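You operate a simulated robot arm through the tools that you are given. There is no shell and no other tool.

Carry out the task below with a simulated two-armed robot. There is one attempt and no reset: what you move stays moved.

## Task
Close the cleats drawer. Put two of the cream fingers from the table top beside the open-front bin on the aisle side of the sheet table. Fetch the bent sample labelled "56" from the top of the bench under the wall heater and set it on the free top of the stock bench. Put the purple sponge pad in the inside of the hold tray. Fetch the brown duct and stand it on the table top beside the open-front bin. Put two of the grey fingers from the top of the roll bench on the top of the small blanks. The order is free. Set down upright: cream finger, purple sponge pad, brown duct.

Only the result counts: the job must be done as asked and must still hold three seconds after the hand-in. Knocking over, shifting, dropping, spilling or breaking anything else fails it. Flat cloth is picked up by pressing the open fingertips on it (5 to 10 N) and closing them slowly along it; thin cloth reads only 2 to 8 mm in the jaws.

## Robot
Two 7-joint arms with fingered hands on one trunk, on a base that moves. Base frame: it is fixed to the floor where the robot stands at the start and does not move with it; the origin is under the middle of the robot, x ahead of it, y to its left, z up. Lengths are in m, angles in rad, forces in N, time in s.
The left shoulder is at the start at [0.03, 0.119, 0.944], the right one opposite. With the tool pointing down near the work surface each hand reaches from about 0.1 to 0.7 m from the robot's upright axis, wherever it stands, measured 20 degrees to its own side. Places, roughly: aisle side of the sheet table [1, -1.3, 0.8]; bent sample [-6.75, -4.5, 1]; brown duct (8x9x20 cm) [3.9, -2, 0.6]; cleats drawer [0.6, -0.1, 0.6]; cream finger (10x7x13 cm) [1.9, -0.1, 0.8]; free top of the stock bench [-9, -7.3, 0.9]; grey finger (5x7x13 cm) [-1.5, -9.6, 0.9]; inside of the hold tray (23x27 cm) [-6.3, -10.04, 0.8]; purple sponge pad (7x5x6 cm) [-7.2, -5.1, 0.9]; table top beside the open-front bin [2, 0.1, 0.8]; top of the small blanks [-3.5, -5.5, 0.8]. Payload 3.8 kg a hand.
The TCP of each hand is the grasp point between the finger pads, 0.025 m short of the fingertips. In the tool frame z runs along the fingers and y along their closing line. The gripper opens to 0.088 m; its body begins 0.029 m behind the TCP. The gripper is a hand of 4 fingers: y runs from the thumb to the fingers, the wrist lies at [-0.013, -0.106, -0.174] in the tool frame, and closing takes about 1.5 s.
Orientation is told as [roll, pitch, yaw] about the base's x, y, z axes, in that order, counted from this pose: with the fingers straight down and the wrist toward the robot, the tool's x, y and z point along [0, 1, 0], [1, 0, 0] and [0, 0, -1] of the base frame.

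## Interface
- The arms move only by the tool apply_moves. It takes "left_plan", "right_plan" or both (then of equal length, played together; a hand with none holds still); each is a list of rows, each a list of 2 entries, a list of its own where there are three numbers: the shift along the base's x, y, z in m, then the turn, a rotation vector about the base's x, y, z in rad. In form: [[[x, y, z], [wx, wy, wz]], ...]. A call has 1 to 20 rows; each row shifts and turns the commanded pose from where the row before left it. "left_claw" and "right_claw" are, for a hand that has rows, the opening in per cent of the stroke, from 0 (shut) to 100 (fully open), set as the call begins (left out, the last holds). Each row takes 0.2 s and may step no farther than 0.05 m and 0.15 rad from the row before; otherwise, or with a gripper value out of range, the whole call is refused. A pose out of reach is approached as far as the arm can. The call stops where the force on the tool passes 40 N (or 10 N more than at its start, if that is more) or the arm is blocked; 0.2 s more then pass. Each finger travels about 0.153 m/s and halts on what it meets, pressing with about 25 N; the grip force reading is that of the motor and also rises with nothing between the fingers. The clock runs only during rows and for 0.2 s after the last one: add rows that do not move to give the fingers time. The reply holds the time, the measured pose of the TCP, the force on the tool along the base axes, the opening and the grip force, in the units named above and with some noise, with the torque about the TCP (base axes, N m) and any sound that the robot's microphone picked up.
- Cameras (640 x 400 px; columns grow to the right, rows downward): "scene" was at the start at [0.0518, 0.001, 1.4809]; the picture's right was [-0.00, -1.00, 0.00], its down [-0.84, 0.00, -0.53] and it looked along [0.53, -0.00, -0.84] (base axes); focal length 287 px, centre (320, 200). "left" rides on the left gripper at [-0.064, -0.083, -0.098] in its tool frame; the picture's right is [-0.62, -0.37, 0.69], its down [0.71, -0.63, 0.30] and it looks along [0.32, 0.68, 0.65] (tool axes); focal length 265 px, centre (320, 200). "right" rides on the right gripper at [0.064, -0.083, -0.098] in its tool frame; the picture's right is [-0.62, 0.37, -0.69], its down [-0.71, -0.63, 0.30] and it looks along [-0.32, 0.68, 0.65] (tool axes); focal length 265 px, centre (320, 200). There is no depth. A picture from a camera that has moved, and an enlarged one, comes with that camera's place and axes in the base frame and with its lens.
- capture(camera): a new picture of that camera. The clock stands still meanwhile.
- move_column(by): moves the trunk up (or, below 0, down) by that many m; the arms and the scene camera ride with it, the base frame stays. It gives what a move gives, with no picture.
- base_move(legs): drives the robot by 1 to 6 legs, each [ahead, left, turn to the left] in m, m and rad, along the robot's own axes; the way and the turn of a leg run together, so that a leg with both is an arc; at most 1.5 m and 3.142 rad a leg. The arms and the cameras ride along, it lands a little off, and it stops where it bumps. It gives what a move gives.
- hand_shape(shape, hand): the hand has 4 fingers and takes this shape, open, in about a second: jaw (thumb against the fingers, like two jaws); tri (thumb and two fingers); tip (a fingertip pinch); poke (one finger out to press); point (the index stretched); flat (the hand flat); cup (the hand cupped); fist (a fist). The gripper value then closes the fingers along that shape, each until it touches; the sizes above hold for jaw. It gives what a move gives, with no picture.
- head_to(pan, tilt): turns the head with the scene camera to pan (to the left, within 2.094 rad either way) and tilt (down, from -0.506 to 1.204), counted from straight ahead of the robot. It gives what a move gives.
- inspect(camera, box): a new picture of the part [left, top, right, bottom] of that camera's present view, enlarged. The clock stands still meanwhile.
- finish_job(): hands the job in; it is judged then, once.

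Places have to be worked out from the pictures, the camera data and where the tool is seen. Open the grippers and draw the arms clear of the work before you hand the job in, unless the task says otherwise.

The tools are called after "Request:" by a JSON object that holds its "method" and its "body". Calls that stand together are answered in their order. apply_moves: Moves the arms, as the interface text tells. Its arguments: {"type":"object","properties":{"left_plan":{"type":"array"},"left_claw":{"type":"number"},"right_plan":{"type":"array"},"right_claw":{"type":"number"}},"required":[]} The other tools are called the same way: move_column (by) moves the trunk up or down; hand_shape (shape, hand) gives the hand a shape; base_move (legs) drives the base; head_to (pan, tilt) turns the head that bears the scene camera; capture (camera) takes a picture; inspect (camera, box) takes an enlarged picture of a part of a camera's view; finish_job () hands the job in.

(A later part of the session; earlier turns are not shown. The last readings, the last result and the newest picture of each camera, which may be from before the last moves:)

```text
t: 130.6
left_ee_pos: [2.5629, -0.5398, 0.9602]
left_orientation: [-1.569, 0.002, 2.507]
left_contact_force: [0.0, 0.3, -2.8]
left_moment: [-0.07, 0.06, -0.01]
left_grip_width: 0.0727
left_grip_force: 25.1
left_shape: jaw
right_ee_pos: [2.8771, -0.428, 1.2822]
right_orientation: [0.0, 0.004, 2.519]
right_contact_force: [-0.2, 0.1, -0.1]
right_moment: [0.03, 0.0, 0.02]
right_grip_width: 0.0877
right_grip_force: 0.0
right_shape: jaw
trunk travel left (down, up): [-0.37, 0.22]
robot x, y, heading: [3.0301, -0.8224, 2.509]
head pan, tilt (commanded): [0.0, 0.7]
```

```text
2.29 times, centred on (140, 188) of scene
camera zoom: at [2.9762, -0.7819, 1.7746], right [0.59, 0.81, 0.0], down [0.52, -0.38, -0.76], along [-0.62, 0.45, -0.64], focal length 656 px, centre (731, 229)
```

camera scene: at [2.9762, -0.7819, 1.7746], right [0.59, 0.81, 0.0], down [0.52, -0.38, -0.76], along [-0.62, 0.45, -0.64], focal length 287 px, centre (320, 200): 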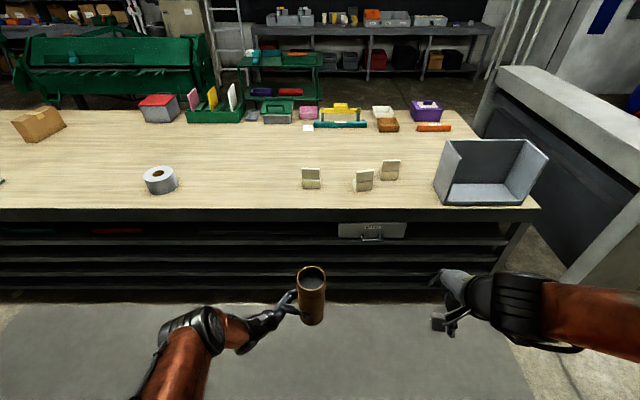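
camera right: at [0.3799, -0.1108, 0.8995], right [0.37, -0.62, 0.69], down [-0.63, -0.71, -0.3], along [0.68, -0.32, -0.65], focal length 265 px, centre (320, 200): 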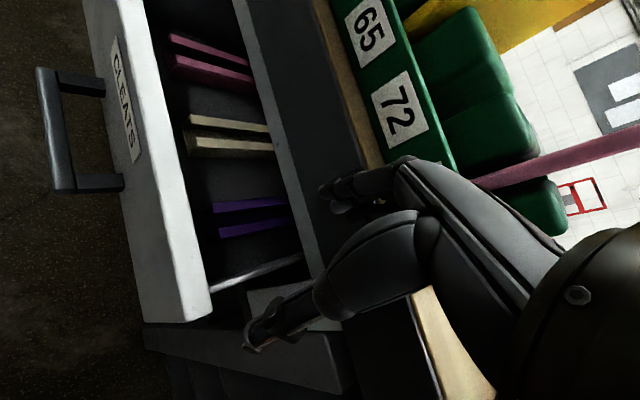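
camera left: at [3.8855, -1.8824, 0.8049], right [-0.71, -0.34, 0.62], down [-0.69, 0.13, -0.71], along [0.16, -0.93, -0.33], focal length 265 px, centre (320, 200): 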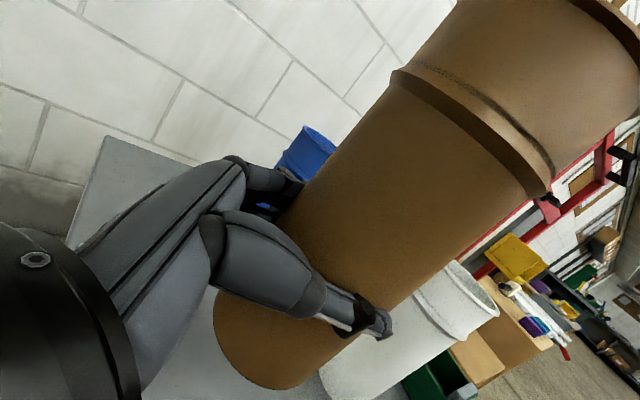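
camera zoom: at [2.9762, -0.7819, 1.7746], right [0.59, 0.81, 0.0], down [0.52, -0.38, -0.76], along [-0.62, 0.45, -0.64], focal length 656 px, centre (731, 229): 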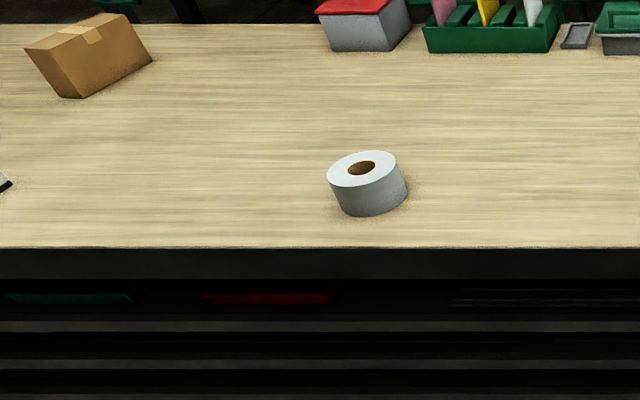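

The tabs are ~10 cm wide along the table and thin front-to-back, so a top grasp closing front-to-back suits them. I drive up to the table with finger A at my right hand; the duct stays clear above the free table on the left.

Request:
{"method": "base_move", "body": {"legs": [[0, 0.19, 0.003], [0.73, 0, 0]]}}

Request:
{"method": "head_to", "body": {"pan": -0.2, "tilt": 0.95}}

Request:
{"method": "capture", "body": {"camera": "scene"}}

Request:
{"method": "capture", "body": {"camera": "right"}}

```text
t: 135.7
left_ee_pos: [1.8623, -0.265, 0.9595]
left_orientation: [-1.569, 0.002, 2.498]
left_contact_force: [0.8, -0.2, -3.0]
left_moment: [-0.05, 0.05, 0.0]
left_grip_width: 0.0727
left_grip_force: 25.7
left_shape: jaw
right_ee_pos: [2.1786, -0.1531, 1.2827]
right_orientation: [-0.002, 0.003, 2.513]
right_contact_force: [0.0, -0.7, 0.3]
right_moment: [0.0, -0.01, 0.02]
right_grip_width: 0.0878
right_grip_force: 0.1
right_shape: jaw
trunk travel left (down, up): [-0.37, 0.22]
robot x, y, heading: [2.3262, -0.549, 2.509]
head pan, tilt (commanded): [0.0, 0.7]
```

```text
t: 136.5
left_ee_pos: [1.8632, -0.2648, 0.9591]
left_orientation: [-1.572, 0.002, 2.498]
left_contact_force: [-0.5, 0.2, -2.6]
left_moment: [-0.02, 0.04, -0.02]
left_grip_width: 0.0729
left_grip_force: 25.3
left_shape: jaw
right_ee_pos: [2.178, -0.1534, 1.2826]
right_orientation: [-0.001, 0.002, 2.512]
right_contact_force: [-0.2, 0.4, -0.7]
right_moment: [-0.02, 0.02, -0.01]
right_grip_width: 0.0877
right_grip_force: 0.0
right_shape: jaw
trunk travel left (down, up): [-0.37, 0.22]
robot x, y, heading: [2.33, -0.5465, 2.509]
head pan, tilt (commanded): [-0.201, 0.949]
```

```text
taken
camera scene: at [2.2949, -0.5049, 1.755], right [0.74, 0.67, 0.0], down [0.55, -0.6, -0.58], along [-0.39, 0.43, -0.81], focal length 287 px, centre (320, 200)
```

scene: 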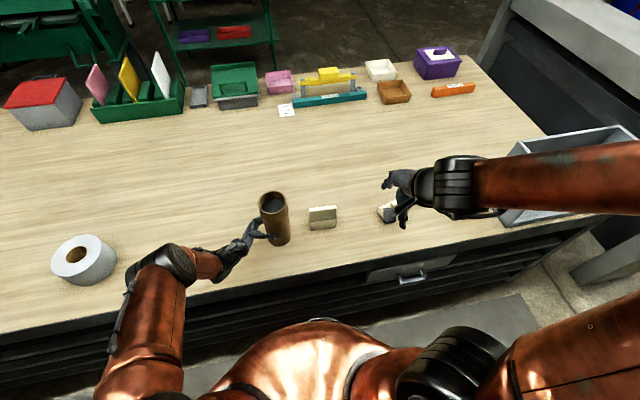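

```text
taken
camera right: at [2.207, -0.2554, 1.3801], right [0.07, 0.72, 0.69], down [0.93, 0.2, -0.3], along [-0.36, 0.66, -0.66], focal length 265 px, centre (320, 200)
```

right: 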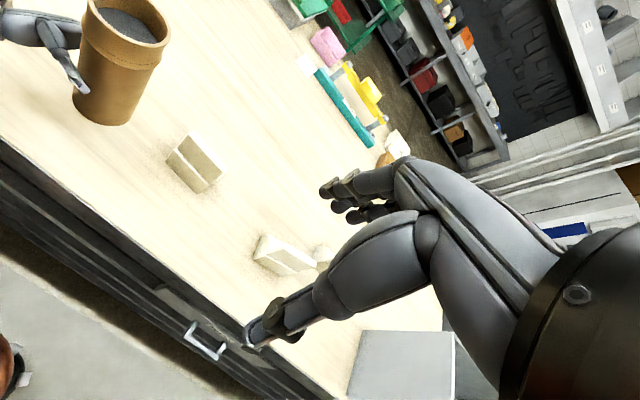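

I zoom on finger A in both cameras to triangulate its tab.

Request:
{"method": "inspect", "body": {"camera": "scene", "box": [240, 160, 440, 285]}}

Request:
{"method": "inspect", "body": {"camera": "right", "box": [80, 80, 360, 300]}}

```text
3.20 times, centred on (340, 222) of scene
camera zoom: at [2.2949, -0.5049, 1.755], right [0.74, 0.67, 0.0], down [0.55, -0.6, -0.58], along [-0.39, 0.43, -0.81], focal length 919 px, centre (256, 128)
```

zoom: 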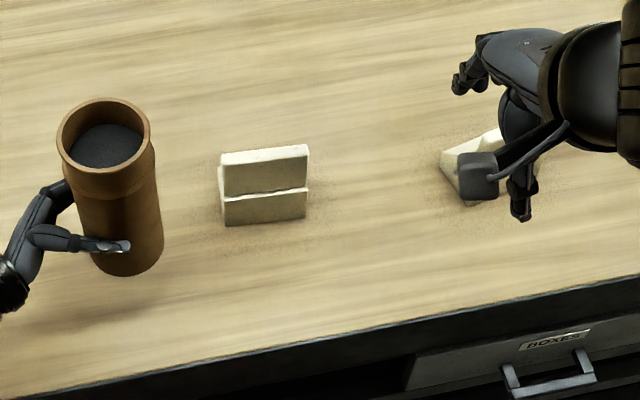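

```text
1.82 times, centred on (220, 190) of right
camera zoom: at [2.207, -0.2554, 1.3801], right [0.07, 0.72, 0.69], down [0.93, 0.2, -0.3], along [-0.36, 0.66, -0.66], focal length 483 px, centre (502, 218)
```

zoom: 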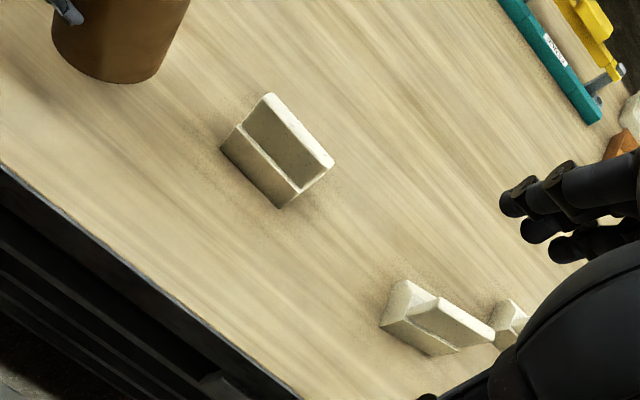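

Finger A's tab triangulates to (1.927,-0.090), top z≈0.93, ~15 mm thick. I move the right hand over it to hover at z≈1.03.

Request:
{"method": "apply_moves", "body": {"right_claw": 100, "right_plan": [[[-0.0359, 0.0091, -0.03], [0, 0, -0.045]], [[-0.0359, 0.0091, -0.03], [0, 0, 0]], [[-0.0359, 0.0091, -0.03], [0, 0, 0]], [[-0.0359, 0.0091, -0.03], [0, 0, 0]], [[-0.0359, 0.0091, -0.03], [0, 0, 0]], [[-0.0359, 0.0091, -0.03], [0, 0, 0]], [[-0.0359, 0.0091, -0.03], [0, 0, 0]], [[0, 0, -0.04], [0, 0, 0]], [[0, 0, 0], [0, 0, 0]]]}}

Request:
{"method": "capture", "body": {"camera": "right"}}

Request:
{"method": "inspect", "body": {"camera": "scene", "box": [240, 160, 440, 285]}}

```text
t: 138.5
left_ee_pos: [1.8628, -0.2654, 0.9599]
left_orientation: [-1.57, 0.002, 2.499]
left_contact_force: [-0.5, -0.5, -3.7]
left_moment: [-0.05, 0.07, -0.03]
left_grip_width: 0.073
left_grip_force: 24.9
left_shape: jaw
right_ee_pos: [1.9268, -0.0883, 1.0303]
right_orientation: [-0.001, 0.002, 2.466]
right_contact_force: [-0.7, 0.3, -0.2]
right_moment: [0.01, -0.01, 0.0]
right_grip_width: 0.0877
right_grip_force: 0.0
right_shape: jaw
trunk travel left (down, up): [-0.37, 0.22]
robot x, y, heading: [2.3247, -0.5497, 2.509]
head pan, tilt (commanded): [-0.201, 0.949]
```

```text
taken
camera right: at [1.9501, -0.1921, 1.1287], right [0.1, 0.72, 0.69], down [0.94, 0.16, -0.3], along [-0.33, 0.68, -0.66], focal length 265 px, centre (320, 200)
```

right: 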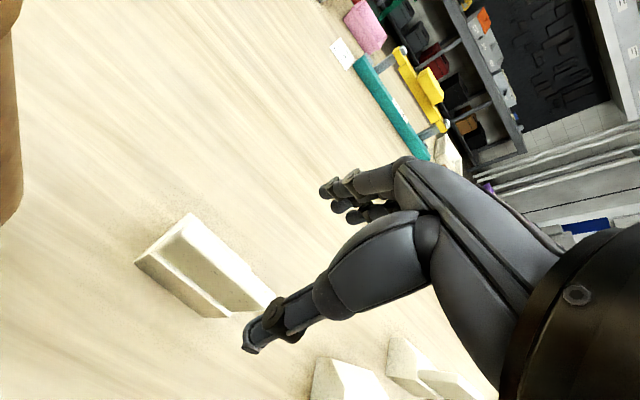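

```text
3.20 times, centred on (340, 222) of scene
camera zoom: at [2.2946, -0.5054, 1.7549], right [0.74, 0.67, 0.0], down [0.55, -0.6, -0.58], along [-0.39, 0.43, -0.81], focal length 919 px, centre (256, 128)
```

zoom: 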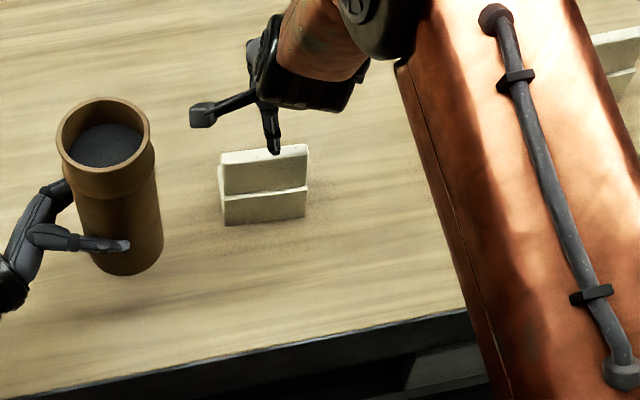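

The tab lies between thumb and fingers. I descend to z≈0.905 and close the right hand on it.

Request:
{"method": "apply_moves", "body": {"right_plan": [[[0, 0, -0.035], [0, 0, 0]], [[0, 0, -0.035], [0, 0, 0]], [[0, 0, -0.03], [0, 0, 0]], [[-0.0016, 0.0012, -0.025], [0, 0, 0]], [[0, 0, 0], [0, 0, 0]]]}}

Request:
{"method": "capture", "body": {"camera": "right"}}

```text
t: 139.7
left_ee_pos: [1.8629, -0.2647, 0.9607]
left_orientation: [-1.569, 0.002, 2.499]
left_contact_force: [-0.2, -0.1, -3.2]
left_moment: [-0.06, 0.02, 0.0]
left_grip_width: 0.0729
left_grip_force: 25.0
left_shape: jaw
right_ee_pos: [1.9261, -0.0879, 0.9069]
right_orientation: [-0.001, 0.003, 2.465]
right_contact_force: [-0.2, -0.4, -0.7]
right_moment: [0.06, -0.03, 0.02]
right_grip_width: 0.0878
right_grip_force: 0.0
right_shape: jaw
trunk travel left (down, up): [-0.37, 0.22]
robot x, y, heading: [2.3219, -0.5471, 2.505]
head pan, tilt (commanded): [-0.201, 0.949]
```

```text
taken
camera right: at [1.9495, -0.1909, 1.0041], right [0.1, 0.72, 0.69], down [0.94, 0.16, -0.3], along [-0.33, 0.68, -0.66], focal length 265 px, centre (320, 200)
```

right: 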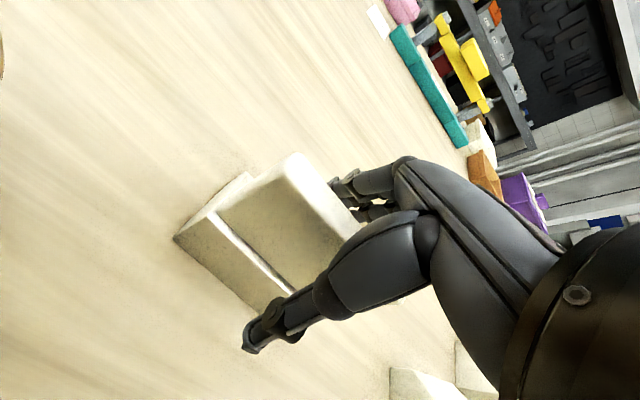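

The tab is well between thumb and fingers; I close the right hand.

Request:
{"method": "apply_moves", "body": {"right_claw": 0, "right_plan": [[[0, 0, 0], [0, 0, 0]], [[0, 0, 0], [0, 0, 0]], [[0, 0, 0], [0, 0, 0]], [[0, 0, 0], [0, 0, 0]], [[0, 0, 0], [0, 0, 0]], [[0, 0, 0], [0, 0, 0]], [[0, 0, 0], [0, 0, 0]], [[0, 0, 0], [0, 0, 0]]]}}

Request:
{"method": "apply_moves", "body": {"right_plan": [[[0, 0, 0.03], [0, 0, 0]], [[0, 0, 0.04], [0, 0, 0]], [[0, 0, 0.04], [0, 0, 0]], [[0, 0, 0.045], [0, 0, 0]], [[0, 0, 0.045], [0, 0, 0]]]}}

Request:
{"method": "capture", "body": {"camera": "right"}}

Request:
{"method": "capture", "body": {"camera": "scene"}}

```text
t: 141.5
left_ee_pos: [1.8635, -0.2649, 0.9599]
left_orientation: [-1.569, 0.003, 2.499]
left_contact_force: [0.5, -0.7, -2.5]
left_moment: [-0.04, 0.02, 0.0]
left_grip_width: 0.0728
left_grip_force: 25.0
left_shape: jaw
right_ee_pos: [1.925, -0.0876, 0.9061]
right_orientation: [0.002, 0.002, 2.466]
right_contact_force: [0.6, -0.4, -0.7]
right_moment: [0.0, 0.01, 0.01]
right_grip_width: 0.0102
right_grip_force: 24.6
right_shape: jaw
trunk travel left (down, up): [-0.37, 0.22]
robot x, y, heading: [2.326, -0.551, 2.51]
head pan, tilt (commanded): [-0.201, 0.949]
```

```text
t: 142.7
left_ee_pos: [1.8636, -0.2658, 0.9597]
left_orientation: [-1.568, 0.001, 2.499]
left_contact_force: [-0.2, -0.4, -3.4]
left_moment: [-0.03, 0.02, 0.0]
left_grip_width: 0.0728
left_grip_force: 25.0
left_shape: jaw
right_ee_pos: [1.928, -0.0894, 1.1069]
right_orientation: [0.0, 0.005, 2.466]
right_contact_force: [1.0, 0.1, -4.2]
right_moment: [-0.06, -0.02, 0.04]
right_grip_width: 0.01
right_grip_force: 25.3
right_shape: jaw
trunk travel left (down, up): [-0.37, 0.22]
robot x, y, heading: [2.3312, -0.5456, 2.511]
head pan, tilt (commanded): [-0.201, 0.949]
```

```text
taken
camera right: at [1.9511, -0.193, 1.2048], right [0.1, 0.72, 0.69], down [0.94, 0.16, -0.3], along [-0.33, 0.68, -0.66], focal length 265 px, centre (320, 200)
```

right: 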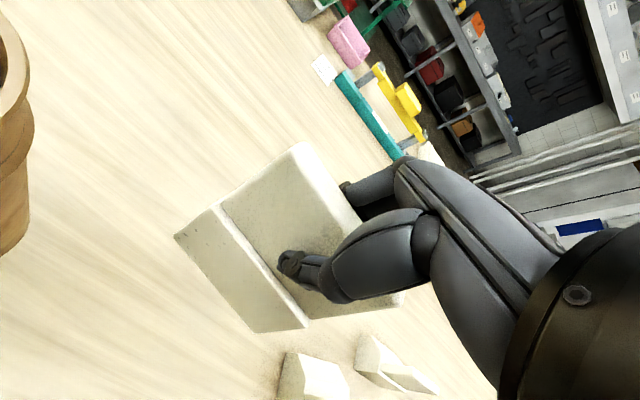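

```text
taken
camera scene: at [2.2951, -0.5054, 1.7549], right [0.74, 0.67, 0.0], down [0.55, -0.6, -0.58], along [-0.39, 0.43, -0.81], focal length 287 px, centre (320, 200)
```

scene: 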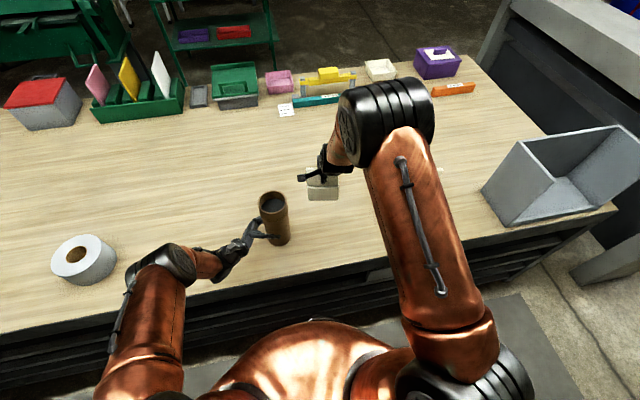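

Finger A is held level (TCP ~0.106 above its base). I tuck it higher and nearer, then strafe right so the duct comes over the free spot between A's old place and finger B.

Request:
{"method": "apply_moves", "body": {"right_plan": [[[0.027, -0.0196, 0.03], [0, 0, 0]], [[0.027, -0.0196, 0.03], [0, 0, 0]], [[0.027, -0.0196, 0.03], [0, 0, 0]]]}}

Request:
{"method": "base_move", "body": {"legs": [[0, -0.3, 0.003]]}}

Request:
{"method": "capture", "body": {"camera": "scene"}}

Request:
{"method": "capture", "body": {"camera": "left"}}

```text
t: 143.5
left_ee_pos: [1.8636, -0.2665, 0.9597]
left_orientation: [-1.568, 0.001, 2.499]
left_contact_force: [0.2, -0.2, -3.5]
left_moment: [-0.06, 0.03, 0.02]
left_grip_width: 0.0729
left_grip_force: 25.3
left_shape: jaw
right_ee_pos: [2.0076, -0.1471, 1.1973]
right_orientation: [0.002, 0.001, 2.464]
right_contact_force: [0.2, 0.1, -4.1]
right_moment: [-0.05, 0.03, 0.0]
right_grip_width: 0.0101
right_grip_force: 25.2
right_shape: jaw
trunk travel left (down, up): [-0.37, 0.22]
robot x, y, heading: [2.3255, -0.5465, 2.516]
head pan, tilt (commanded): [-0.201, 0.949]
```

```text
t: 145.5
left_ee_pos: [2.0364, -0.0261, 0.9593]
left_orientation: [-1.567, 0.003, 2.5]
left_contact_force: [0.2, 0.0, -3.4]
left_moment: [-0.02, 0.03, 0.01]
left_grip_width: 0.0728
left_grip_force: 25.0
left_shape: jaw
right_ee_pos: [2.1795, 0.093, 1.1961]
right_orientation: [-0.001, 0.006, 2.469]
right_contact_force: [0.8, 0.0, -3.8]
right_moment: [-0.05, -0.01, 0.0]
right_grip_width: 0.0098
right_grip_force: 24.8
right_shape: jaw
trunk travel left (down, up): [-0.37, 0.22]
robot x, y, heading: [2.4991, -0.3105, 2.515]
head pan, tilt (commanded): [-0.201, 0.949]
```

```text
taken
camera scene: at [2.4696, -0.2645, 1.7549], right [0.74, 0.67, 0.0], down [0.55, -0.6, -0.58], along [-0.39, 0.43, -0.81], focal length 287 px, centre (320, 200)
```

scene: 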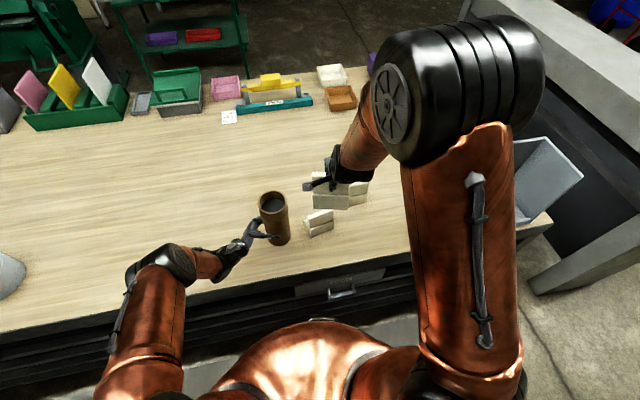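

```text
taken
camera left: at [2.0448, -0.1543, 1.025], right [0.71, 0.34, 0.62], down [0.69, -0.13, -0.71], along [-0.16, 0.93, -0.33], focal length 265 px, centre (320, 200)
```

left: 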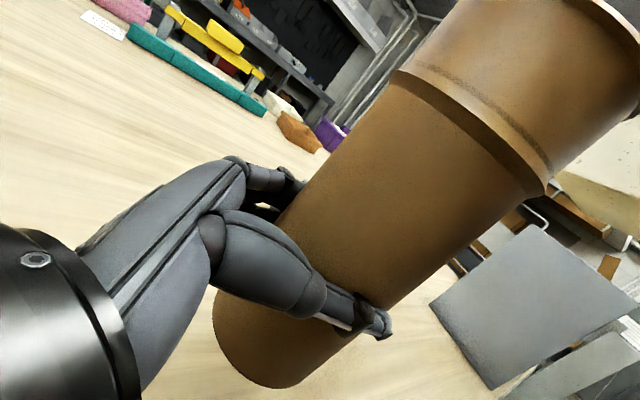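

The duct is over (n1.66,u1.19). I move it 6 cm further onto the table and lower it near the surface.

Request:
{"method": "apply_moves", "body": {"left_plan": [[[-0.024, 0.0176, 0], [0, 0, 0]], [[-0.024, 0.0176, 0], [0, 0, 0]], [[0, 0, -0.02], [0, 0, 0]], [[0, 0, -0.02], [0, 0, 0]], [[0, 0, -0.02], [0, 0, 0]], [[0, 0, 0], [0, 0, 0]]]}}

Request:
{"method": "inspect", "body": {"camera": "scene", "box": [210, 160, 370, 260]}}

Request:
{"method": "capture", "body": {"camera": "left"}}

```text
t: 146.9
left_ee_pos: [1.9915, 0.0082, 0.9601]
left_orientation: [-1.567, 0.004, 2.504]
left_contact_force: [-0.3, 0.4, -3.7]
left_moment: [-0.05, 0.06, -0.01]
left_grip_width: 0.073
left_grip_force: 25.2
left_shape: jaw
left hand out of reach, approached as far as the arm can: row 3, 4, 5
right_ee_pos: [2.1801, 0.0916, 1.1966]
right_orientation: [0.001, 0.003, 2.468]
right_contact_force: [0.4, 0.0, -3.3]
right_moment: [-0.04, 0.0, -0.02]
right_grip_width: 0.0098
right_grip_force: 25.0
right_shape: jaw
trunk travel left (down, up): [-0.37, 0.22]
robot x, y, heading: [2.5018, -0.309, 2.513]
head pan, tilt (commanded): [-0.201, 0.949]
```

```text
4.00 times, centred on (290, 210) of scene
camera zoom: at [2.469, -0.2651, 1.7549], right [0.74, 0.67, 0.0], down [0.55, -0.6, -0.58], along [-0.39, 0.43, -0.81], focal length 1148 px, centre (440, 160)
```

zoom: 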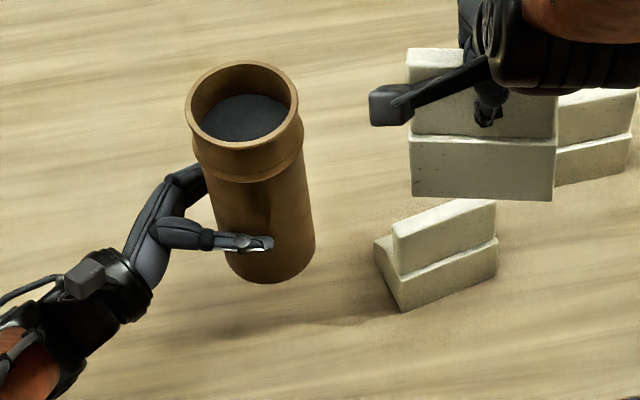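

```text
taken
camera left: at [1.9978, -0.12, 1.0263], right [0.71, 0.34, 0.62], down [0.69, -0.13, -0.71], along [-0.16, 0.93, -0.33], focal length 265 px, centre (320, 200)
```

left: 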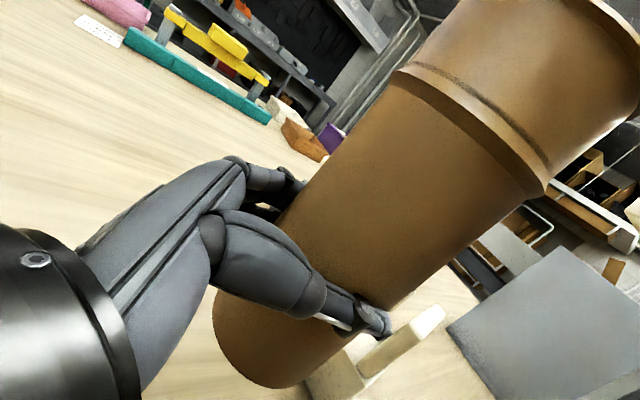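

The arm can't go lower at this trunk height, so I lower the trunk instead (A in the right hand has ample clearance).

Request:
{"method": "move_column", "body": {"by": -0.07}}

Request:
{"method": "move_column", "body": {"by": -0.006}}

Request:
{"method": "inspect", "body": {"camera": "scene", "box": [210, 140, 370, 240]}}

Request:
{"method": "capture", "body": {"camera": "left"}}

```text
t: 148.0
left_ee_pos: [1.9897, 0.0077, 0.8915]
left_orientation: [-1.567, 0.002, 2.502]
left_contact_force: [-0.2, -0.5, -3.2]
left_moment: [-0.04, 0.03, -0.06]
left_grip_width: 0.0728
left_grip_force: 24.8
left_shape: jaw
right_ee_pos: [2.1798, 0.0913, 1.1268]
right_orientation: [0.001, 0.004, 2.468]
right_contact_force: [-0.7, -0.9, -4.0]
right_moment: [-0.01, -0.04, 0.03]
right_grip_width: 0.0097
right_grip_force: 25.3
right_shape: jaw
trunk travel left (down, up): [-0.3, 0.29]
robot x, y, heading: [2.5029, -0.3114, 2.512]
head pan, tilt (commanded): [-0.201, 0.949]
```

```text
t: 148.6
left_ee_pos: [1.9905, 0.0082, 0.885]
left_orientation: [-1.569, 0.005, 2.504]
left_contact_force: [-1.3, 0.3, -2.7]
left_moment: [-0.08, 0.05, 0.02]
left_grip_width: 0.0732
left_grip_force: 25.2
left_shape: jaw
right_ee_pos: [2.1808, 0.0928, 1.1203]
right_orientation: [-0.001, 0.003, 2.467]
right_contact_force: [-0.2, 0.6, -4.6]
right_moment: [-0.02, -0.02, -0.01]
right_grip_width: 0.0101
right_grip_force: 24.8
right_shape: jaw
trunk travel left (down, up): [-0.294, 0.296]
robot x, y, heading: [2.501, -0.3082, 2.515]
head pan, tilt (commanded): [-0.201, 0.949]
```

```text
4.00 times, centred on (290, 190) of scene
camera zoom: at [2.4694, -0.2651, 1.6789], right [0.74, 0.67, 0.0], down [0.55, -0.6, -0.58], along [-0.39, 0.43, -0.81], focal length 1148 px, centre (440, 240)
```

zoom: 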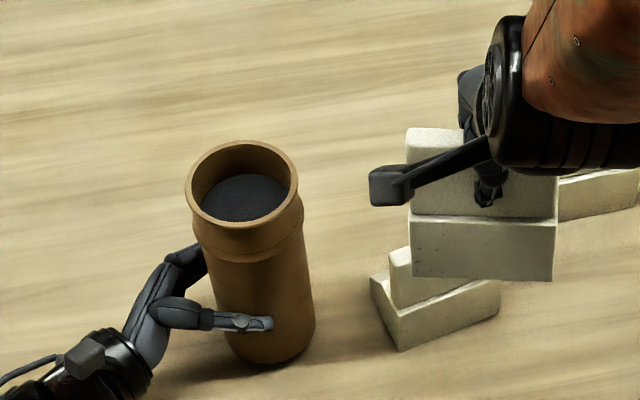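

```text
taken
camera left: at [1.9981, -0.12, 0.9505], right [0.71, 0.34, 0.62], down [0.69, -0.13, -0.71], along [-0.16, 0.93, -0.33], focal length 265 px, centre (320, 200)
```

left: 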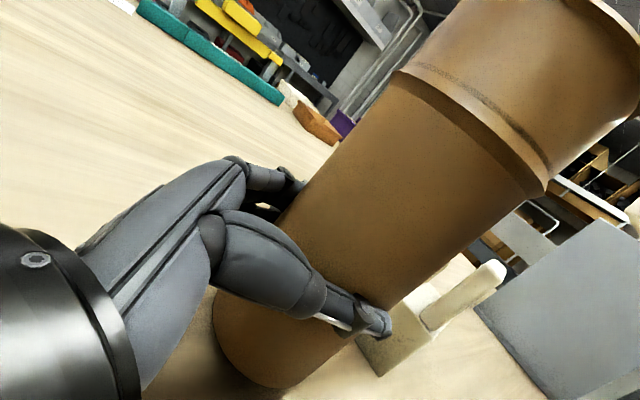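

Nearly down, the hand still carries the weight. I lower in 2-3 mm steps until the load is taken by the table.

Request:
{"method": "move_column", "body": {"by": -0.003}}

Request:
{"method": "move_column", "body": {"by": -0.002}}

```text
t: 149.1
left_ee_pos: [1.9898, 0.0077, 0.8821]
left_orientation: [-1.566, 0.003, 2.503]
left_contact_force: [0.2, -0.1, -2.8]
left_moment: [-0.06, 0.04, -0.02]
left_grip_width: 0.0729
left_grip_force: 24.6
left_shape: jaw
right_ee_pos: [2.1804, 0.0926, 1.1167]
right_orientation: [0.0, 0.004, 2.468]
right_contact_force: [1.1, 0.6, -2.8]
right_moment: [-0.04, -0.03, -0.02]
right_grip_width: 0.0101
right_grip_force: 25.3
right_shape: jaw
trunk travel left (down, up): [-0.291, 0.299]
robot x, y, heading: [2.4995, -0.3087, 2.517]
head pan, tilt (commanded): [-0.201, 0.949]
```

```text
t: 149.6
left_ee_pos: [1.9901, 0.0076, 0.88]
left_orientation: [-1.567, 0.003, 2.503]
left_contact_force: [-0.6, -0.4, -2.4]
left_moment: [-0.07, 0.02, 0.02]
left_grip_width: 0.0728
left_grip_force: 24.8
left_shape: jaw
right_ee_pos: [2.1801, 0.0918, 1.1155]
right_orientation: [0.0, 0.003, 2.467]
right_contact_force: [0.5, 0.1, -4.6]
right_moment: [0.0, -0.01, 0.0]
right_grip_width: 0.01
right_grip_force: 25.5
right_shape: jaw
trunk travel left (down, up): [-0.289, 0.301]
robot x, y, heading: [2.5024, -0.3112, 2.51]
head pan, tilt (commanded): [-0.201, 0.949]
```

Request:
{"method": "move_column", "body": {"by": -0.003}}

Request:
{"method": "move_column", "body": {"by": -0.003}}

```text
t: 150.1
left_ee_pos: [1.9896, 0.0076, 0.8781]
left_orientation: [-1.566, 0.003, 2.503]
left_contact_force: [1.0, 0.7, -2.8]
left_moment: [-0.07, 0.01, -0.03]
left_grip_width: 0.0728
left_grip_force: 24.9
left_shape: jaw
right_ee_pos: [2.1797, 0.0919, 1.1122]
right_orientation: [-0.001, 0.004, 2.467]
right_contact_force: [0.3, 0.2, -4.7]
right_moment: [-0.02, -0.03, -0.02]
right_grip_width: 0.01
right_grip_force: 24.9
right_shape: jaw
trunk travel left (down, up): [-0.286, 0.304]
robot x, y, heading: [2.5013, -0.3118, 2.51]
head pan, tilt (commanded): [-0.201, 0.949]
```

```text
t: 150.6
left_ee_pos: [1.9902, 0.0079, 0.8747]
left_orientation: [-1.567, 0.004, 2.501]
left_contact_force: [-0.1, 0.2, -2.6]
left_moment: [-0.06, 0.05, 0.01]
left_grip_width: 0.0731
left_grip_force: 24.9
left_shape: jaw
right_ee_pos: [2.1801, 0.0912, 1.1089]
right_orientation: [0.0, 0.003, 2.468]
right_contact_force: [0.4, -0.5, -4.3]
right_moment: [-0.02, -0.03, -0.02]
right_grip_width: 0.0098
right_grip_force: 24.6
right_shape: jaw
trunk travel left (down, up): [-0.283, 0.307]
robot x, y, heading: [2.5042, -0.3116, 2.509]
head pan, tilt (commanded): [-0.201, 0.949]
```

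No contact yet; I continue lowering and check the gap by eye.

Request:
{"method": "move_column", "body": {"by": -0.004}}

Request:
{"method": "move_column", "body": {"by": -0.004}}

Request:
{"method": "inspect", "body": {"camera": "scene", "box": [210, 140, 370, 240]}}

```text
t: 151.2
left_ee_pos: [1.9905, 0.0081, 0.8704]
left_orientation: [-1.567, 0.003, 2.503]
left_contact_force: [-1.0, -1.0, -0.7]
left_moment: [0.07, 0.06, 0.01]
left_grip_width: 0.073
left_grip_force: 25.4
left_shape: jaw
right_ee_pos: [2.1815, 0.0923, 1.1053]
right_orientation: [0.001, 0.002, 2.468]
right_contact_force: [-0.8, 0.5, -3.8]
right_moment: [-0.05, -0.03, 0.0]
right_grip_width: 0.01
right_grip_force: 24.5
right_shape: jaw
trunk travel left (down, up): [-0.279, 0.311]
robot x, y, heading: [2.5026, -0.3081, 2.509]
head pan, tilt (commanded): [-0.201, 0.949]
```

```text
t: 151.7
left_ee_pos: [1.989, 0.0078, 0.868]
left_orientation: [-1.57, -0.001, 2.502]
left_contact_force: [-0.1, 0.0, 9.5]
left_moment: [0.24, 0.13, -0.04]
left_grip_width: 0.0728
left_grip_force: 24.8
left_shape: jaw
right_ee_pos: [2.1818, 0.0918, 1.1004]
right_orientation: [-0.002, 0.004, 2.468]
right_contact_force: [0.6, -0.6, -3.9]
right_moment: [-0.05, -0.03, 0.03]
right_grip_width: 0.0099
right_grip_force: 24.8
right_shape: jaw
trunk travel left (down, up): [-0.275, 0.315]
robot x, y, heading: [2.5014, -0.3086, 2.512]
head pan, tilt (commanded): [-0.201, 0.949]
```

```text
4.00 times, centred on (290, 190) of scene
camera zoom: at [2.4706, -0.2659, 1.66], right [0.74, 0.67, 0.0], down [0.55, -0.6, -0.58], along [-0.39, 0.43, -0.81], focal length 1148 px, centre (440, 240)
```

zoom: 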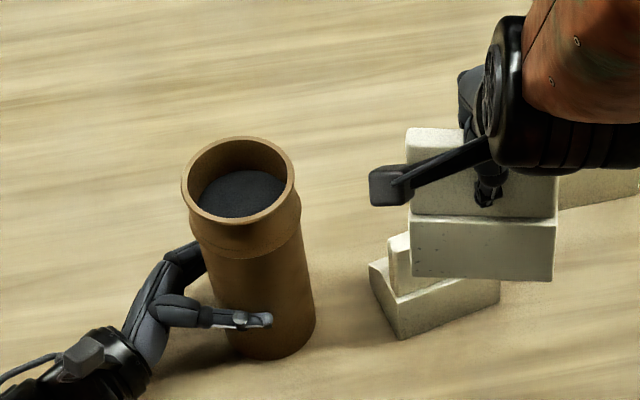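

The duct is on the table (force now +9.5 N up). I ease up 2 mm, then open the hand.

Request:
{"method": "move_column", "body": {"by": 0.003}}

Request:
{"method": "apply_moves", "body": {"left_claw": 100, "left_plan": [[[0, 0, 0], [0, 0, 0]], [[0, 0, 0], [0, 0, 0]], [[0, 0, 0], [0, 0, 0]], [[0, 0, 0], [0, 0, 0]], [[0, 0, 0], [0, 0, 0]]]}}

Request:
{"method": "inspect", "body": {"camera": "scene", "box": [210, 140, 370, 240]}}

Request:
{"method": "capture", "body": {"camera": "left"}}

```text
t: 152.2
left_ee_pos: [1.9903, 0.0086, 0.8686]
left_orientation: [-1.567, 0.002, 2.503]
left_contact_force: [-2.6, 1.3, 5.2]
left_moment: [0.16, 0.16, 0.01]
left_grip_width: 0.073
left_grip_force: 25.3
left_shape: jaw
right_ee_pos: [2.1807, 0.0921, 1.1037]
right_orientation: [0.0, 0.004, 2.469]
right_contact_force: [-0.7, -0.1, -3.7]
right_moment: [-0.04, -0.03, -0.03]
right_grip_width: 0.0099
right_grip_force: 25.4
right_shape: jaw
trunk travel left (down, up): [-0.278, 0.312]
robot x, y, heading: [2.5024, -0.3085, 2.51]
head pan, tilt (commanded): [-0.201, 0.949]
```

```text
t: 153.4
left_ee_pos: [1.9895, 0.008, 0.8697]
left_orientation: [-1.567, 0.002, 2.501]
left_contact_force: [-0.4, 0.1, 0.0]
left_moment: [0.02, -0.03, -0.01]
left_grip_width: 0.0875
left_grip_force: 0.1
left_shape: jaw
right_ee_pos: [2.1807, 0.0927, 1.1045]
right_orientation: [0.0, 0.002, 2.468]
right_contact_force: [-0.3, -0.1, -3.7]
right_moment: [-0.01, -0.03, -0.03]
right_grip_width: 0.0097
right_grip_force: 24.5
right_shape: jaw
trunk travel left (down, up): [-0.278, 0.312]
robot x, y, heading: [2.5027, -0.3078, 2.513]
head pan, tilt (commanded): [-0.201, 0.949]
```

```text
4.00 times, centred on (290, 190) of scene
camera zoom: at [2.4697, -0.2653, 1.6629], right [0.74, 0.67, 0.0], down [0.55, -0.6, -0.58], along [-0.39, 0.43, -0.81], focal length 1148 px, centre (440, 240)
```

zoom: 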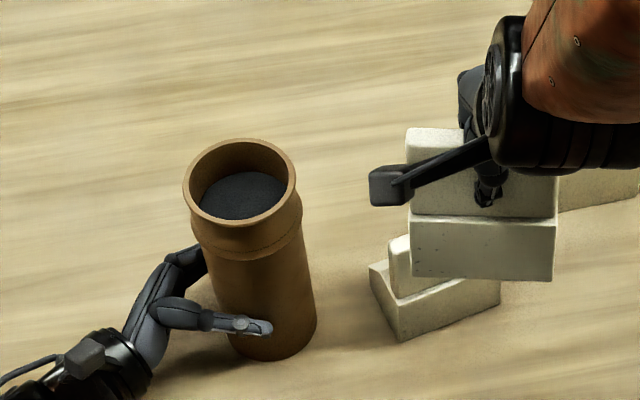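

```text
taken
camera left: at [1.9982, -0.1201, 0.9346], right [0.71, 0.34, 0.62], down [0.69, -0.13, -0.71], along [-0.16, 0.93, -0.33], focal length 265 px, centre (320, 200)
```

left: 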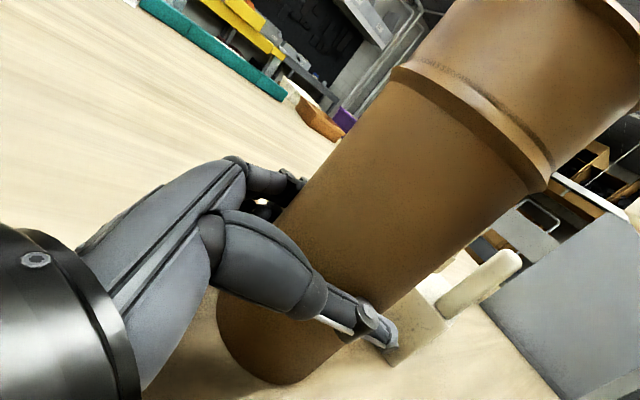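

The hand is open around the duct. I withdraw it straight back along its pointing direction.

Request:
{"method": "apply_moves", "body": {"left_plan": [[[-0.0119, -0.016, 0], [0, 0, 0]], [[-0.0119, -0.016, 0], [0, 0, 0]], [[-0.0119, -0.016, 0], [0, 0, 0]], [[-0.0119, -0.016, 0], [0, 0, 0]], [[-0.0119, -0.016, 0], [0, 0, 0]], [[-0.0119, -0.016, 0], [0, 0, 0]], [[-0.0119, -0.016, 0], [0, 0, 0]]]}}

Request:
{"method": "inspect", "body": {"camera": "scene", "box": [190, 140, 390, 265]}}

Request:
{"method": "capture", "body": {"camera": "left"}}

```text
t: 155.0
left_ee_pos: [1.9387, -0.0708, 0.8847]
left_orientation: [-1.57, 0.002, 2.5]
left_contact_force: [-0.4, 0.3, 0.0]
left_moment: [0.01, -0.02, 0.01]
left_grip_width: 0.0876
left_grip_force: 0.0
left_shape: jaw
left hand out of reach, approached as far as the arm can: row 2, 4, 5, 6, 7
right_ee_pos: [2.1796, 0.0917, 1.1043]
right_orientation: [0.001, 0.002, 2.468]
right_contact_force: [0.5, -0.3, -4.0]
right_moment: [-0.04, -0.03, -0.03]
right_grip_width: 0.01
right_grip_force: 25.0
right_shape: jaw
trunk travel left (down, up): [-0.278, 0.312]
robot x, y, heading: [2.5016, -0.3052, 2.509]
head pan, tilt (commanded): [-0.201, 0.949]
```

```text
3.20 times, centred on (290, 202) of scene
camera zoom: at [2.4697, -0.2653, 1.6629], right [0.74, 0.67, 0.0], down [0.55, -0.6, -0.58], along [-0.39, 0.43, -0.81], focal length 919 px, centre (416, 192)
```

zoom: 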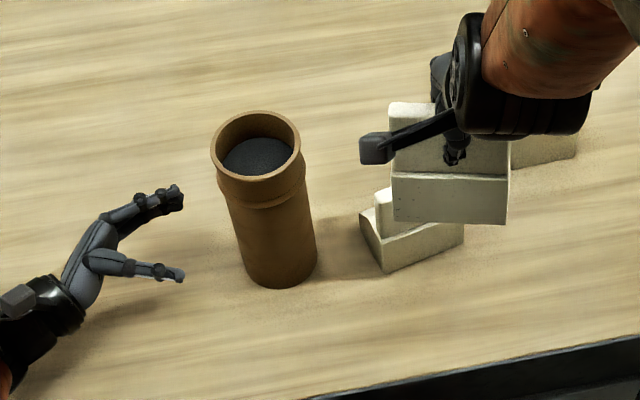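

```text
taken
camera left: at [1.9467, -0.1986, 0.9508], right [0.71, 0.34, 0.62], down [0.69, -0.13, -0.71], along [-0.16, 0.93, -0.33], focal length 265 px, centre (320, 200)
```

left: 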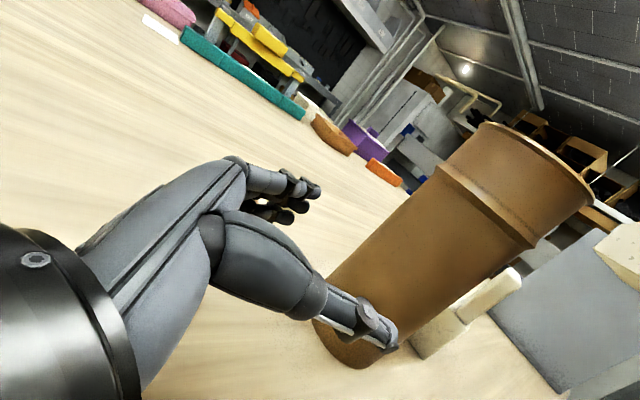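

The duct stands free on the table. I raise the trunk, and roll the left hand back to fingers-down for picking finger B.

Request:
{"method": "move_column", "body": {"by": 0.15}}

Request:
{"method": "apply_moves", "body": {"left_plan": [[[0, 0, 0], [-0.1145, 0.0855, 0]], [[0, 0, 0], [-0.1145, 0.0855, 0]], [[0, 0, 0], [-0.1145, 0.0855, 0]], [[0, 0, 0], [-0.1145, 0.0855, 0]], [[0, 0, 0], [-0.1145, 0.0855, 0]], [[0, 0, 0], [-0.1145, 0.0855, 0]], [[0, 0, 0], [-0.1145, 0.0855, 0]], [[0, 0, 0.02], [-0.1145, 0.0855, 0]], [[0, 0, 0.02], [-0.1145, 0.0855, 0]], [[0, 0, 0.02], [-0.1145, 0.0855, 0]], [[0.0, 0.0, 0.02], [-0.1145, 0.0855, 0]], [[0, 0, 0], [0, 0, 0]]]}}

Request:
{"method": "capture", "body": {"camera": "scene"}}

```text
t: 156.8
left_ee_pos: [1.9385, -0.071, 1.0358]
left_orientation: [-1.568, 0.001, 2.501]
left_contact_force: [-0.3, 0.4, -0.2]
left_moment: [-0.01, 0.01, 0.01]
left_grip_width: 0.0876
left_grip_force: 0.1
left_shape: jaw
right_ee_pos: [2.1806, 0.0924, 1.2544]
right_orientation: [0.0, 0.004, 2.466]
right_contact_force: [-0.7, 0.1, -4.1]
right_moment: [-0.01, -0.03, 0.0]
right_grip_width: 0.0099
right_grip_force: 24.8
right_shape: jaw
trunk travel left (down, up): [-0.428, 0.162]
robot x, y, heading: [2.4988, -0.3077, 2.51]
head pan, tilt (commanded): [-0.201, 0.949]
```

```text
t: 159.4
left_ee_pos: [1.8172, -0.0206, 1.0427]
left_orientation: [-0.046, 0.0, 2.497]
left_contact_force: [-0.5, 0.9, 0.4]
left_moment: [-0.02, 0.03, -0.02]
left_grip_width: 0.0878
left_grip_force: 0.1
left_shape: jaw
left hand out of reach, approached as far as the arm can: row 1, 2, 3, 4, 5, 6, 7, 8, 9, 10, 11
right_ee_pos: [2.1802, 0.0924, 1.2528]
right_orientation: [0.001, 0.003, 2.468]
right_contact_force: [-0.2, -0.1, -4.1]
right_moment: [-0.04, -0.01, 0.0]
right_grip_width: 0.0099
right_grip_force: 25.7
right_shape: jaw
trunk travel left (down, up): [-0.428, 0.162]
robot x, y, heading: [2.5044, -0.3076, 2.511]
head pan, tilt (commanded): [-0.201, 0.949]
```

```text
taken
camera scene: at [2.4692, -0.2655, 1.8129], right [0.74, 0.67, 0.0], down [0.55, -0.6, -0.58], along [-0.39, 0.43, -0.81], focal length 287 px, centre (320, 200)
```

scene: 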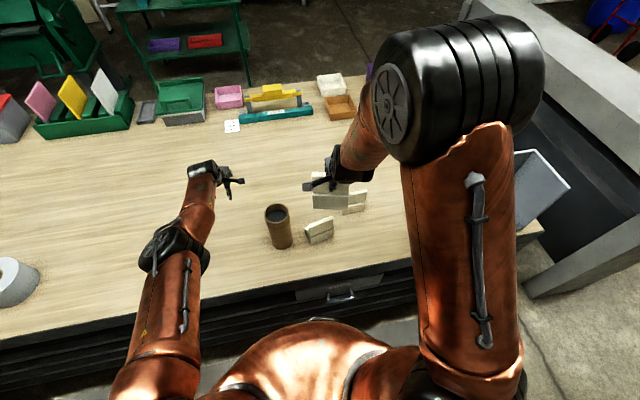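

The left hand is down-pointing but far out; I pull it up and back before shifting right so that it passes well above the duct.

Request:
{"method": "apply_moves", "body": {"left_plan": [[[0.01, -0.0073, 0.045], [0, 0, 0]], [[0.02, -0.0147, 0.04], [-0.0345, 0.0257, 0]], [[0.036, -0.026, 0.02], [0, 0, 0]], [[0.036, -0.026, 0.015], [0, 0, 0]], [[0.036, -0.026, 0.015], [0, 0, 0]], [[0.036, -0.026, 0.015], [0, 0, 0]], [[0.036, -0.026, 0.0], [0, 0, 0]]]}}

Request:
{"method": "base_move", "body": {"legs": [[0, -0.255, 0.003]]}}

Request:
{"method": "head_to", "body": {"pan": 0.1, "tilt": 0.95}}

Request:
{"method": "capture", "body": {"camera": "scene"}}

Request:
{"method": "capture", "body": {"camera": "left"}}

```text
t: 161.0
left_ee_pos: [1.7737, -0.0379, 1.1376]
left_orientation: [0.046, 0.001, 2.5]
left_contact_force: [-0.1, 0.1, 0.0]
left_moment: [0.01, -0.01, -0.02]
left_grip_width: 0.0877
left_grip_force: 0.1
left_shape: jaw
left hand out of reach, approached as far as the arm can: row 1, 2, 3, 4, 5, 6, 7
right_ee_pos: [2.1803, 0.0924, 1.2548]
right_orientation: [-0.001, 0.003, 2.469]
right_contact_force: [0.1, -0.3, -3.0]
right_moment: [-0.04, -0.01, 0.0]
right_grip_width: 0.0099
right_grip_force: 24.7
right_shape: jaw
trunk travel left (down, up): [-0.428, 0.162]
robot x, y, heading: [2.4999, -0.3077, 2.508]
head pan, tilt (commanded): [-0.201, 0.949]
```

```text
t: 162.8
left_ee_pos: [1.9243, 0.1683, 1.1369]
left_orientation: [0.048, -0.002, 2.504]
left_contact_force: [-0.7, 0.2, 0.2]
left_moment: [0.04, -0.02, -0.04]
left_grip_width: 0.0879
left_grip_force: 0.1
left_shape: jaw
right_ee_pos: [2.3305, 0.2996, 1.2536]
right_orientation: [-0.001, 0.005, 2.47]
right_contact_force: [-0.1, -0.9, -4.4]
right_moment: [-0.04, -0.04, -0.01]
right_grip_width: 0.0102
right_grip_force: 25.4
right_shape: jaw
trunk travel left (down, up): [-0.428, 0.162]
robot x, y, heading: [2.6529, -0.0987, 2.513]
head pan, tilt (commanded): [-0.201, 0.949]
```

```text
t: 163.6
left_ee_pos: [1.9262, 0.1685, 1.1376]
left_orientation: [0.047, -0.001, 2.503]
left_contact_force: [0.4, -0.9, 0.9]
left_moment: [-0.03, 0.02, 0.02]
left_grip_width: 0.0879
left_grip_force: 0.0
left_shape: jaw
right_ee_pos: [2.33, 0.2998, 1.2545]
right_orientation: [-0.001, 0.004, 2.47]
right_contact_force: [0.4, 0.0, -3.6]
right_moment: [0.0, 0.0, -0.02]
right_grip_width: 0.01
right_grip_force: 25.0
right_shape: jaw
trunk travel left (down, up): [-0.428, 0.162]
robot x, y, heading: [2.6517, -0.102, 2.515]
head pan, tilt (commanded): [0.099, 0.949]
```

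```text
taken
camera scene: at [2.6072, -0.074, 1.8129], right [0.5, 0.86, 0.0], down [0.7, -0.41, -0.58], along [-0.5, 0.29, -0.81], focal length 287 px, centre (320, 200)
```

scene: 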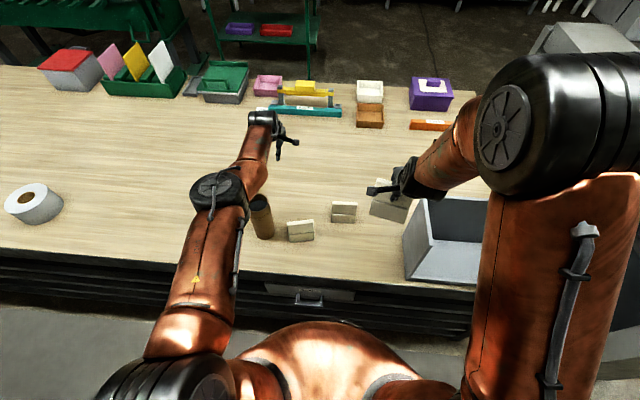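

```text
taken
camera left: at [2.0327, 0.1746, 1.2334], right [0.65, 0.25, -0.72], down [0.07, -0.96, -0.27], along [-0.76, 0.12, -0.64], focal length 265 px, centre (320, 200)
```

left: 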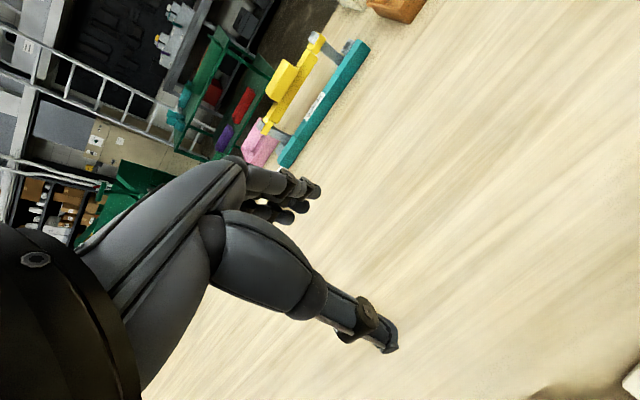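

The left arm seems stuck in an awkward stretched configuration. I test with a no-motion row whether its commanded pose is still out of reach.

Request:
{"method": "apply_moves", "body": {"left_plan": [[[0, 0, 0], [0, 0, 0]], [[0, 0, 0], [0, 0, 0]]]}}

```text
t: 164.2
left_ee_pos: [1.9242, 0.1681, 1.1368]
left_orientation: [0.048, -0.001, 2.505]
left_contact_force: [0.3, -0.2, 0.5]
left_moment: [0.03, 0.0, 0.0]
left_grip_width: 0.0876
left_grip_force: 0.0
left_shape: jaw
right_ee_pos: [2.3313, 0.2978, 1.2529]
right_orientation: [0.002, 0.006, 2.47]
right_contact_force: [-0.7, 0.2, -4.3]
right_moment: [-0.06, -0.06, 0.0]
right_grip_width: 0.0099
right_grip_force: 25.1
right_shape: jaw
trunk travel left (down, up): [-0.428, 0.162]
robot x, y, heading: [2.649, -0.0992, 2.508]
head pan, tilt (commanded): [0.099, 0.949]
```

The commanded pose equals the measured one now. I try small retracting steps toward me to see whether the arm bends.

Request:
{"method": "apply_moves", "body": {"left_plan": [[[0.0162, -0.0118, 0], [0, 0, 0]], [[0.0162, -0.0118, 0], [0, 0, 0]], [[0.0162, -0.0118, 0], [0, 0, 0]]]}}

```text
t: 165.0
left_ee_pos: [1.9728, 0.1326, 1.1365]
left_orientation: [0.044, 0.0, 2.502]
left_contact_force: [0.6, 0.1, 0.3]
left_moment: [0.01, 0.0, 0.01]
left_grip_width: 0.0878
left_grip_force: 0.1
left_shape: jaw
left hand out of reach, approached as far as the arm can: row 1
right_ee_pos: [2.3298, 0.2977, 1.2545]
right_orientation: [0.001, 0.003, 2.472]
right_contact_force: [-0.5, 0.1, -4.8]
right_moment: [0.0, 0.01, -0.02]
right_grip_width: 0.01
right_grip_force: 25.0
right_shape: jaw
trunk travel left (down, up): [-0.428, 0.162]
robot x, y, heading: [2.6534, -0.1026, 2.519]
head pan, tilt (commanded): [0.099, 0.949]
```

It moves again. I bring the left hand above finger B with a 0.21 rad yaw to match its tab.

Request:
{"method": "apply_moves", "body": {"left_claw": 100, "left_plan": [[[0.0325, 0.0039, -0.01], [0, 0, 0.0525]], [[0.0325, 0.0039, -0.02], [0, 0, 0.0525]], [[0.0325, 0.0039, -0.03], [0, 0, 0.0525]], [[0.0325, 0.0039, -0.03], [0, 0, 0.0525]], [[0, 0, 0], [0, 0, 0]]]}}

Request:
{"method": "capture", "body": {"camera": "left"}}

Request:
{"method": "inspect", "body": {"camera": "scene", "box": [220, 140, 420, 265]}}

```text
t: 166.2
left_ee_pos: [2.1026, 0.1461, 1.0475]
left_orientation: [0.047, 0.003, 2.715]
left_contact_force: [0.3, 1.2, -0.5]
left_moment: [0.0, -0.02, 0.02]
left_grip_width: 0.0878
left_grip_force: 0.1
left_shape: jaw
right_ee_pos: [2.3292, 0.298, 1.2553]
right_orientation: [0.001, 0.002, 2.471]
right_contact_force: [-1.1, 0.2, -3.5]
right_moment: [-0.02, -0.04, 0.02]
right_grip_width: 0.0102
right_grip_force: 25.0
right_shape: jaw
trunk travel left (down, up): [-0.428, 0.162]
robot x, y, heading: [2.6528, -0.1011, 2.516]
head pan, tilt (commanded): [0.099, 0.949]
```

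```text
taken
camera left: at [2.2073, 0.1756, 1.1435], right [0.58, 0.38, -0.72], down [0.27, -0.92, -0.27], along [-0.77, -0.04, -0.64], focal length 265 px, centre (320, 200)
```

left: 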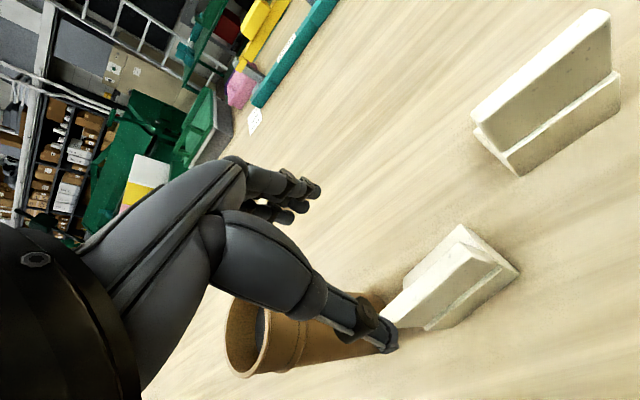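

```text
3.20 times, centred on (320, 202) of scene
camera zoom: at [2.6061, -0.0749, 1.8129], right [0.5, 0.86, 0.0], down [0.7, -0.41, -0.58], along [-0.5, 0.29, -0.81], focal length 919 px, centre (320, 192)
```

zoom: 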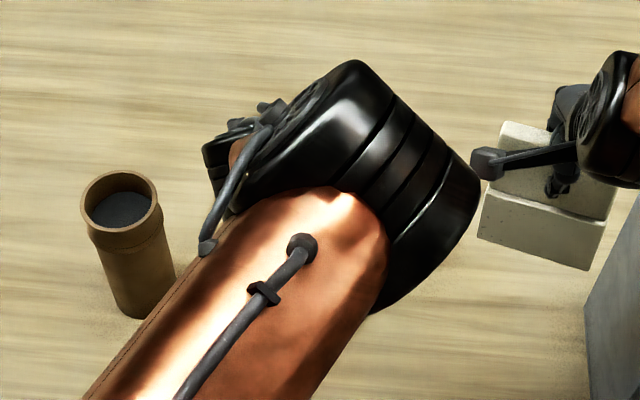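

I enlarge the left camera's view of B to check its tab against the hover point (predicted at pixel (419,268)).

Request:
{"method": "inspect", "body": {"camera": "left", "box": [340, 190, 580, 340]}}

```text
2.67 times, centred on (460, 265) of left
camera zoom: at [2.2073, 0.1756, 1.1435], right [0.58, 0.38, -0.72], down [0.27, -0.92, -0.27], along [-0.77, -0.04, -0.64], focal length 708 px, centre (-53, 27)
```

zoom: 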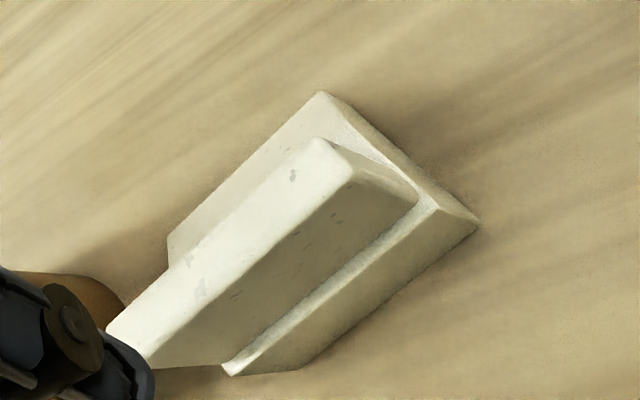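

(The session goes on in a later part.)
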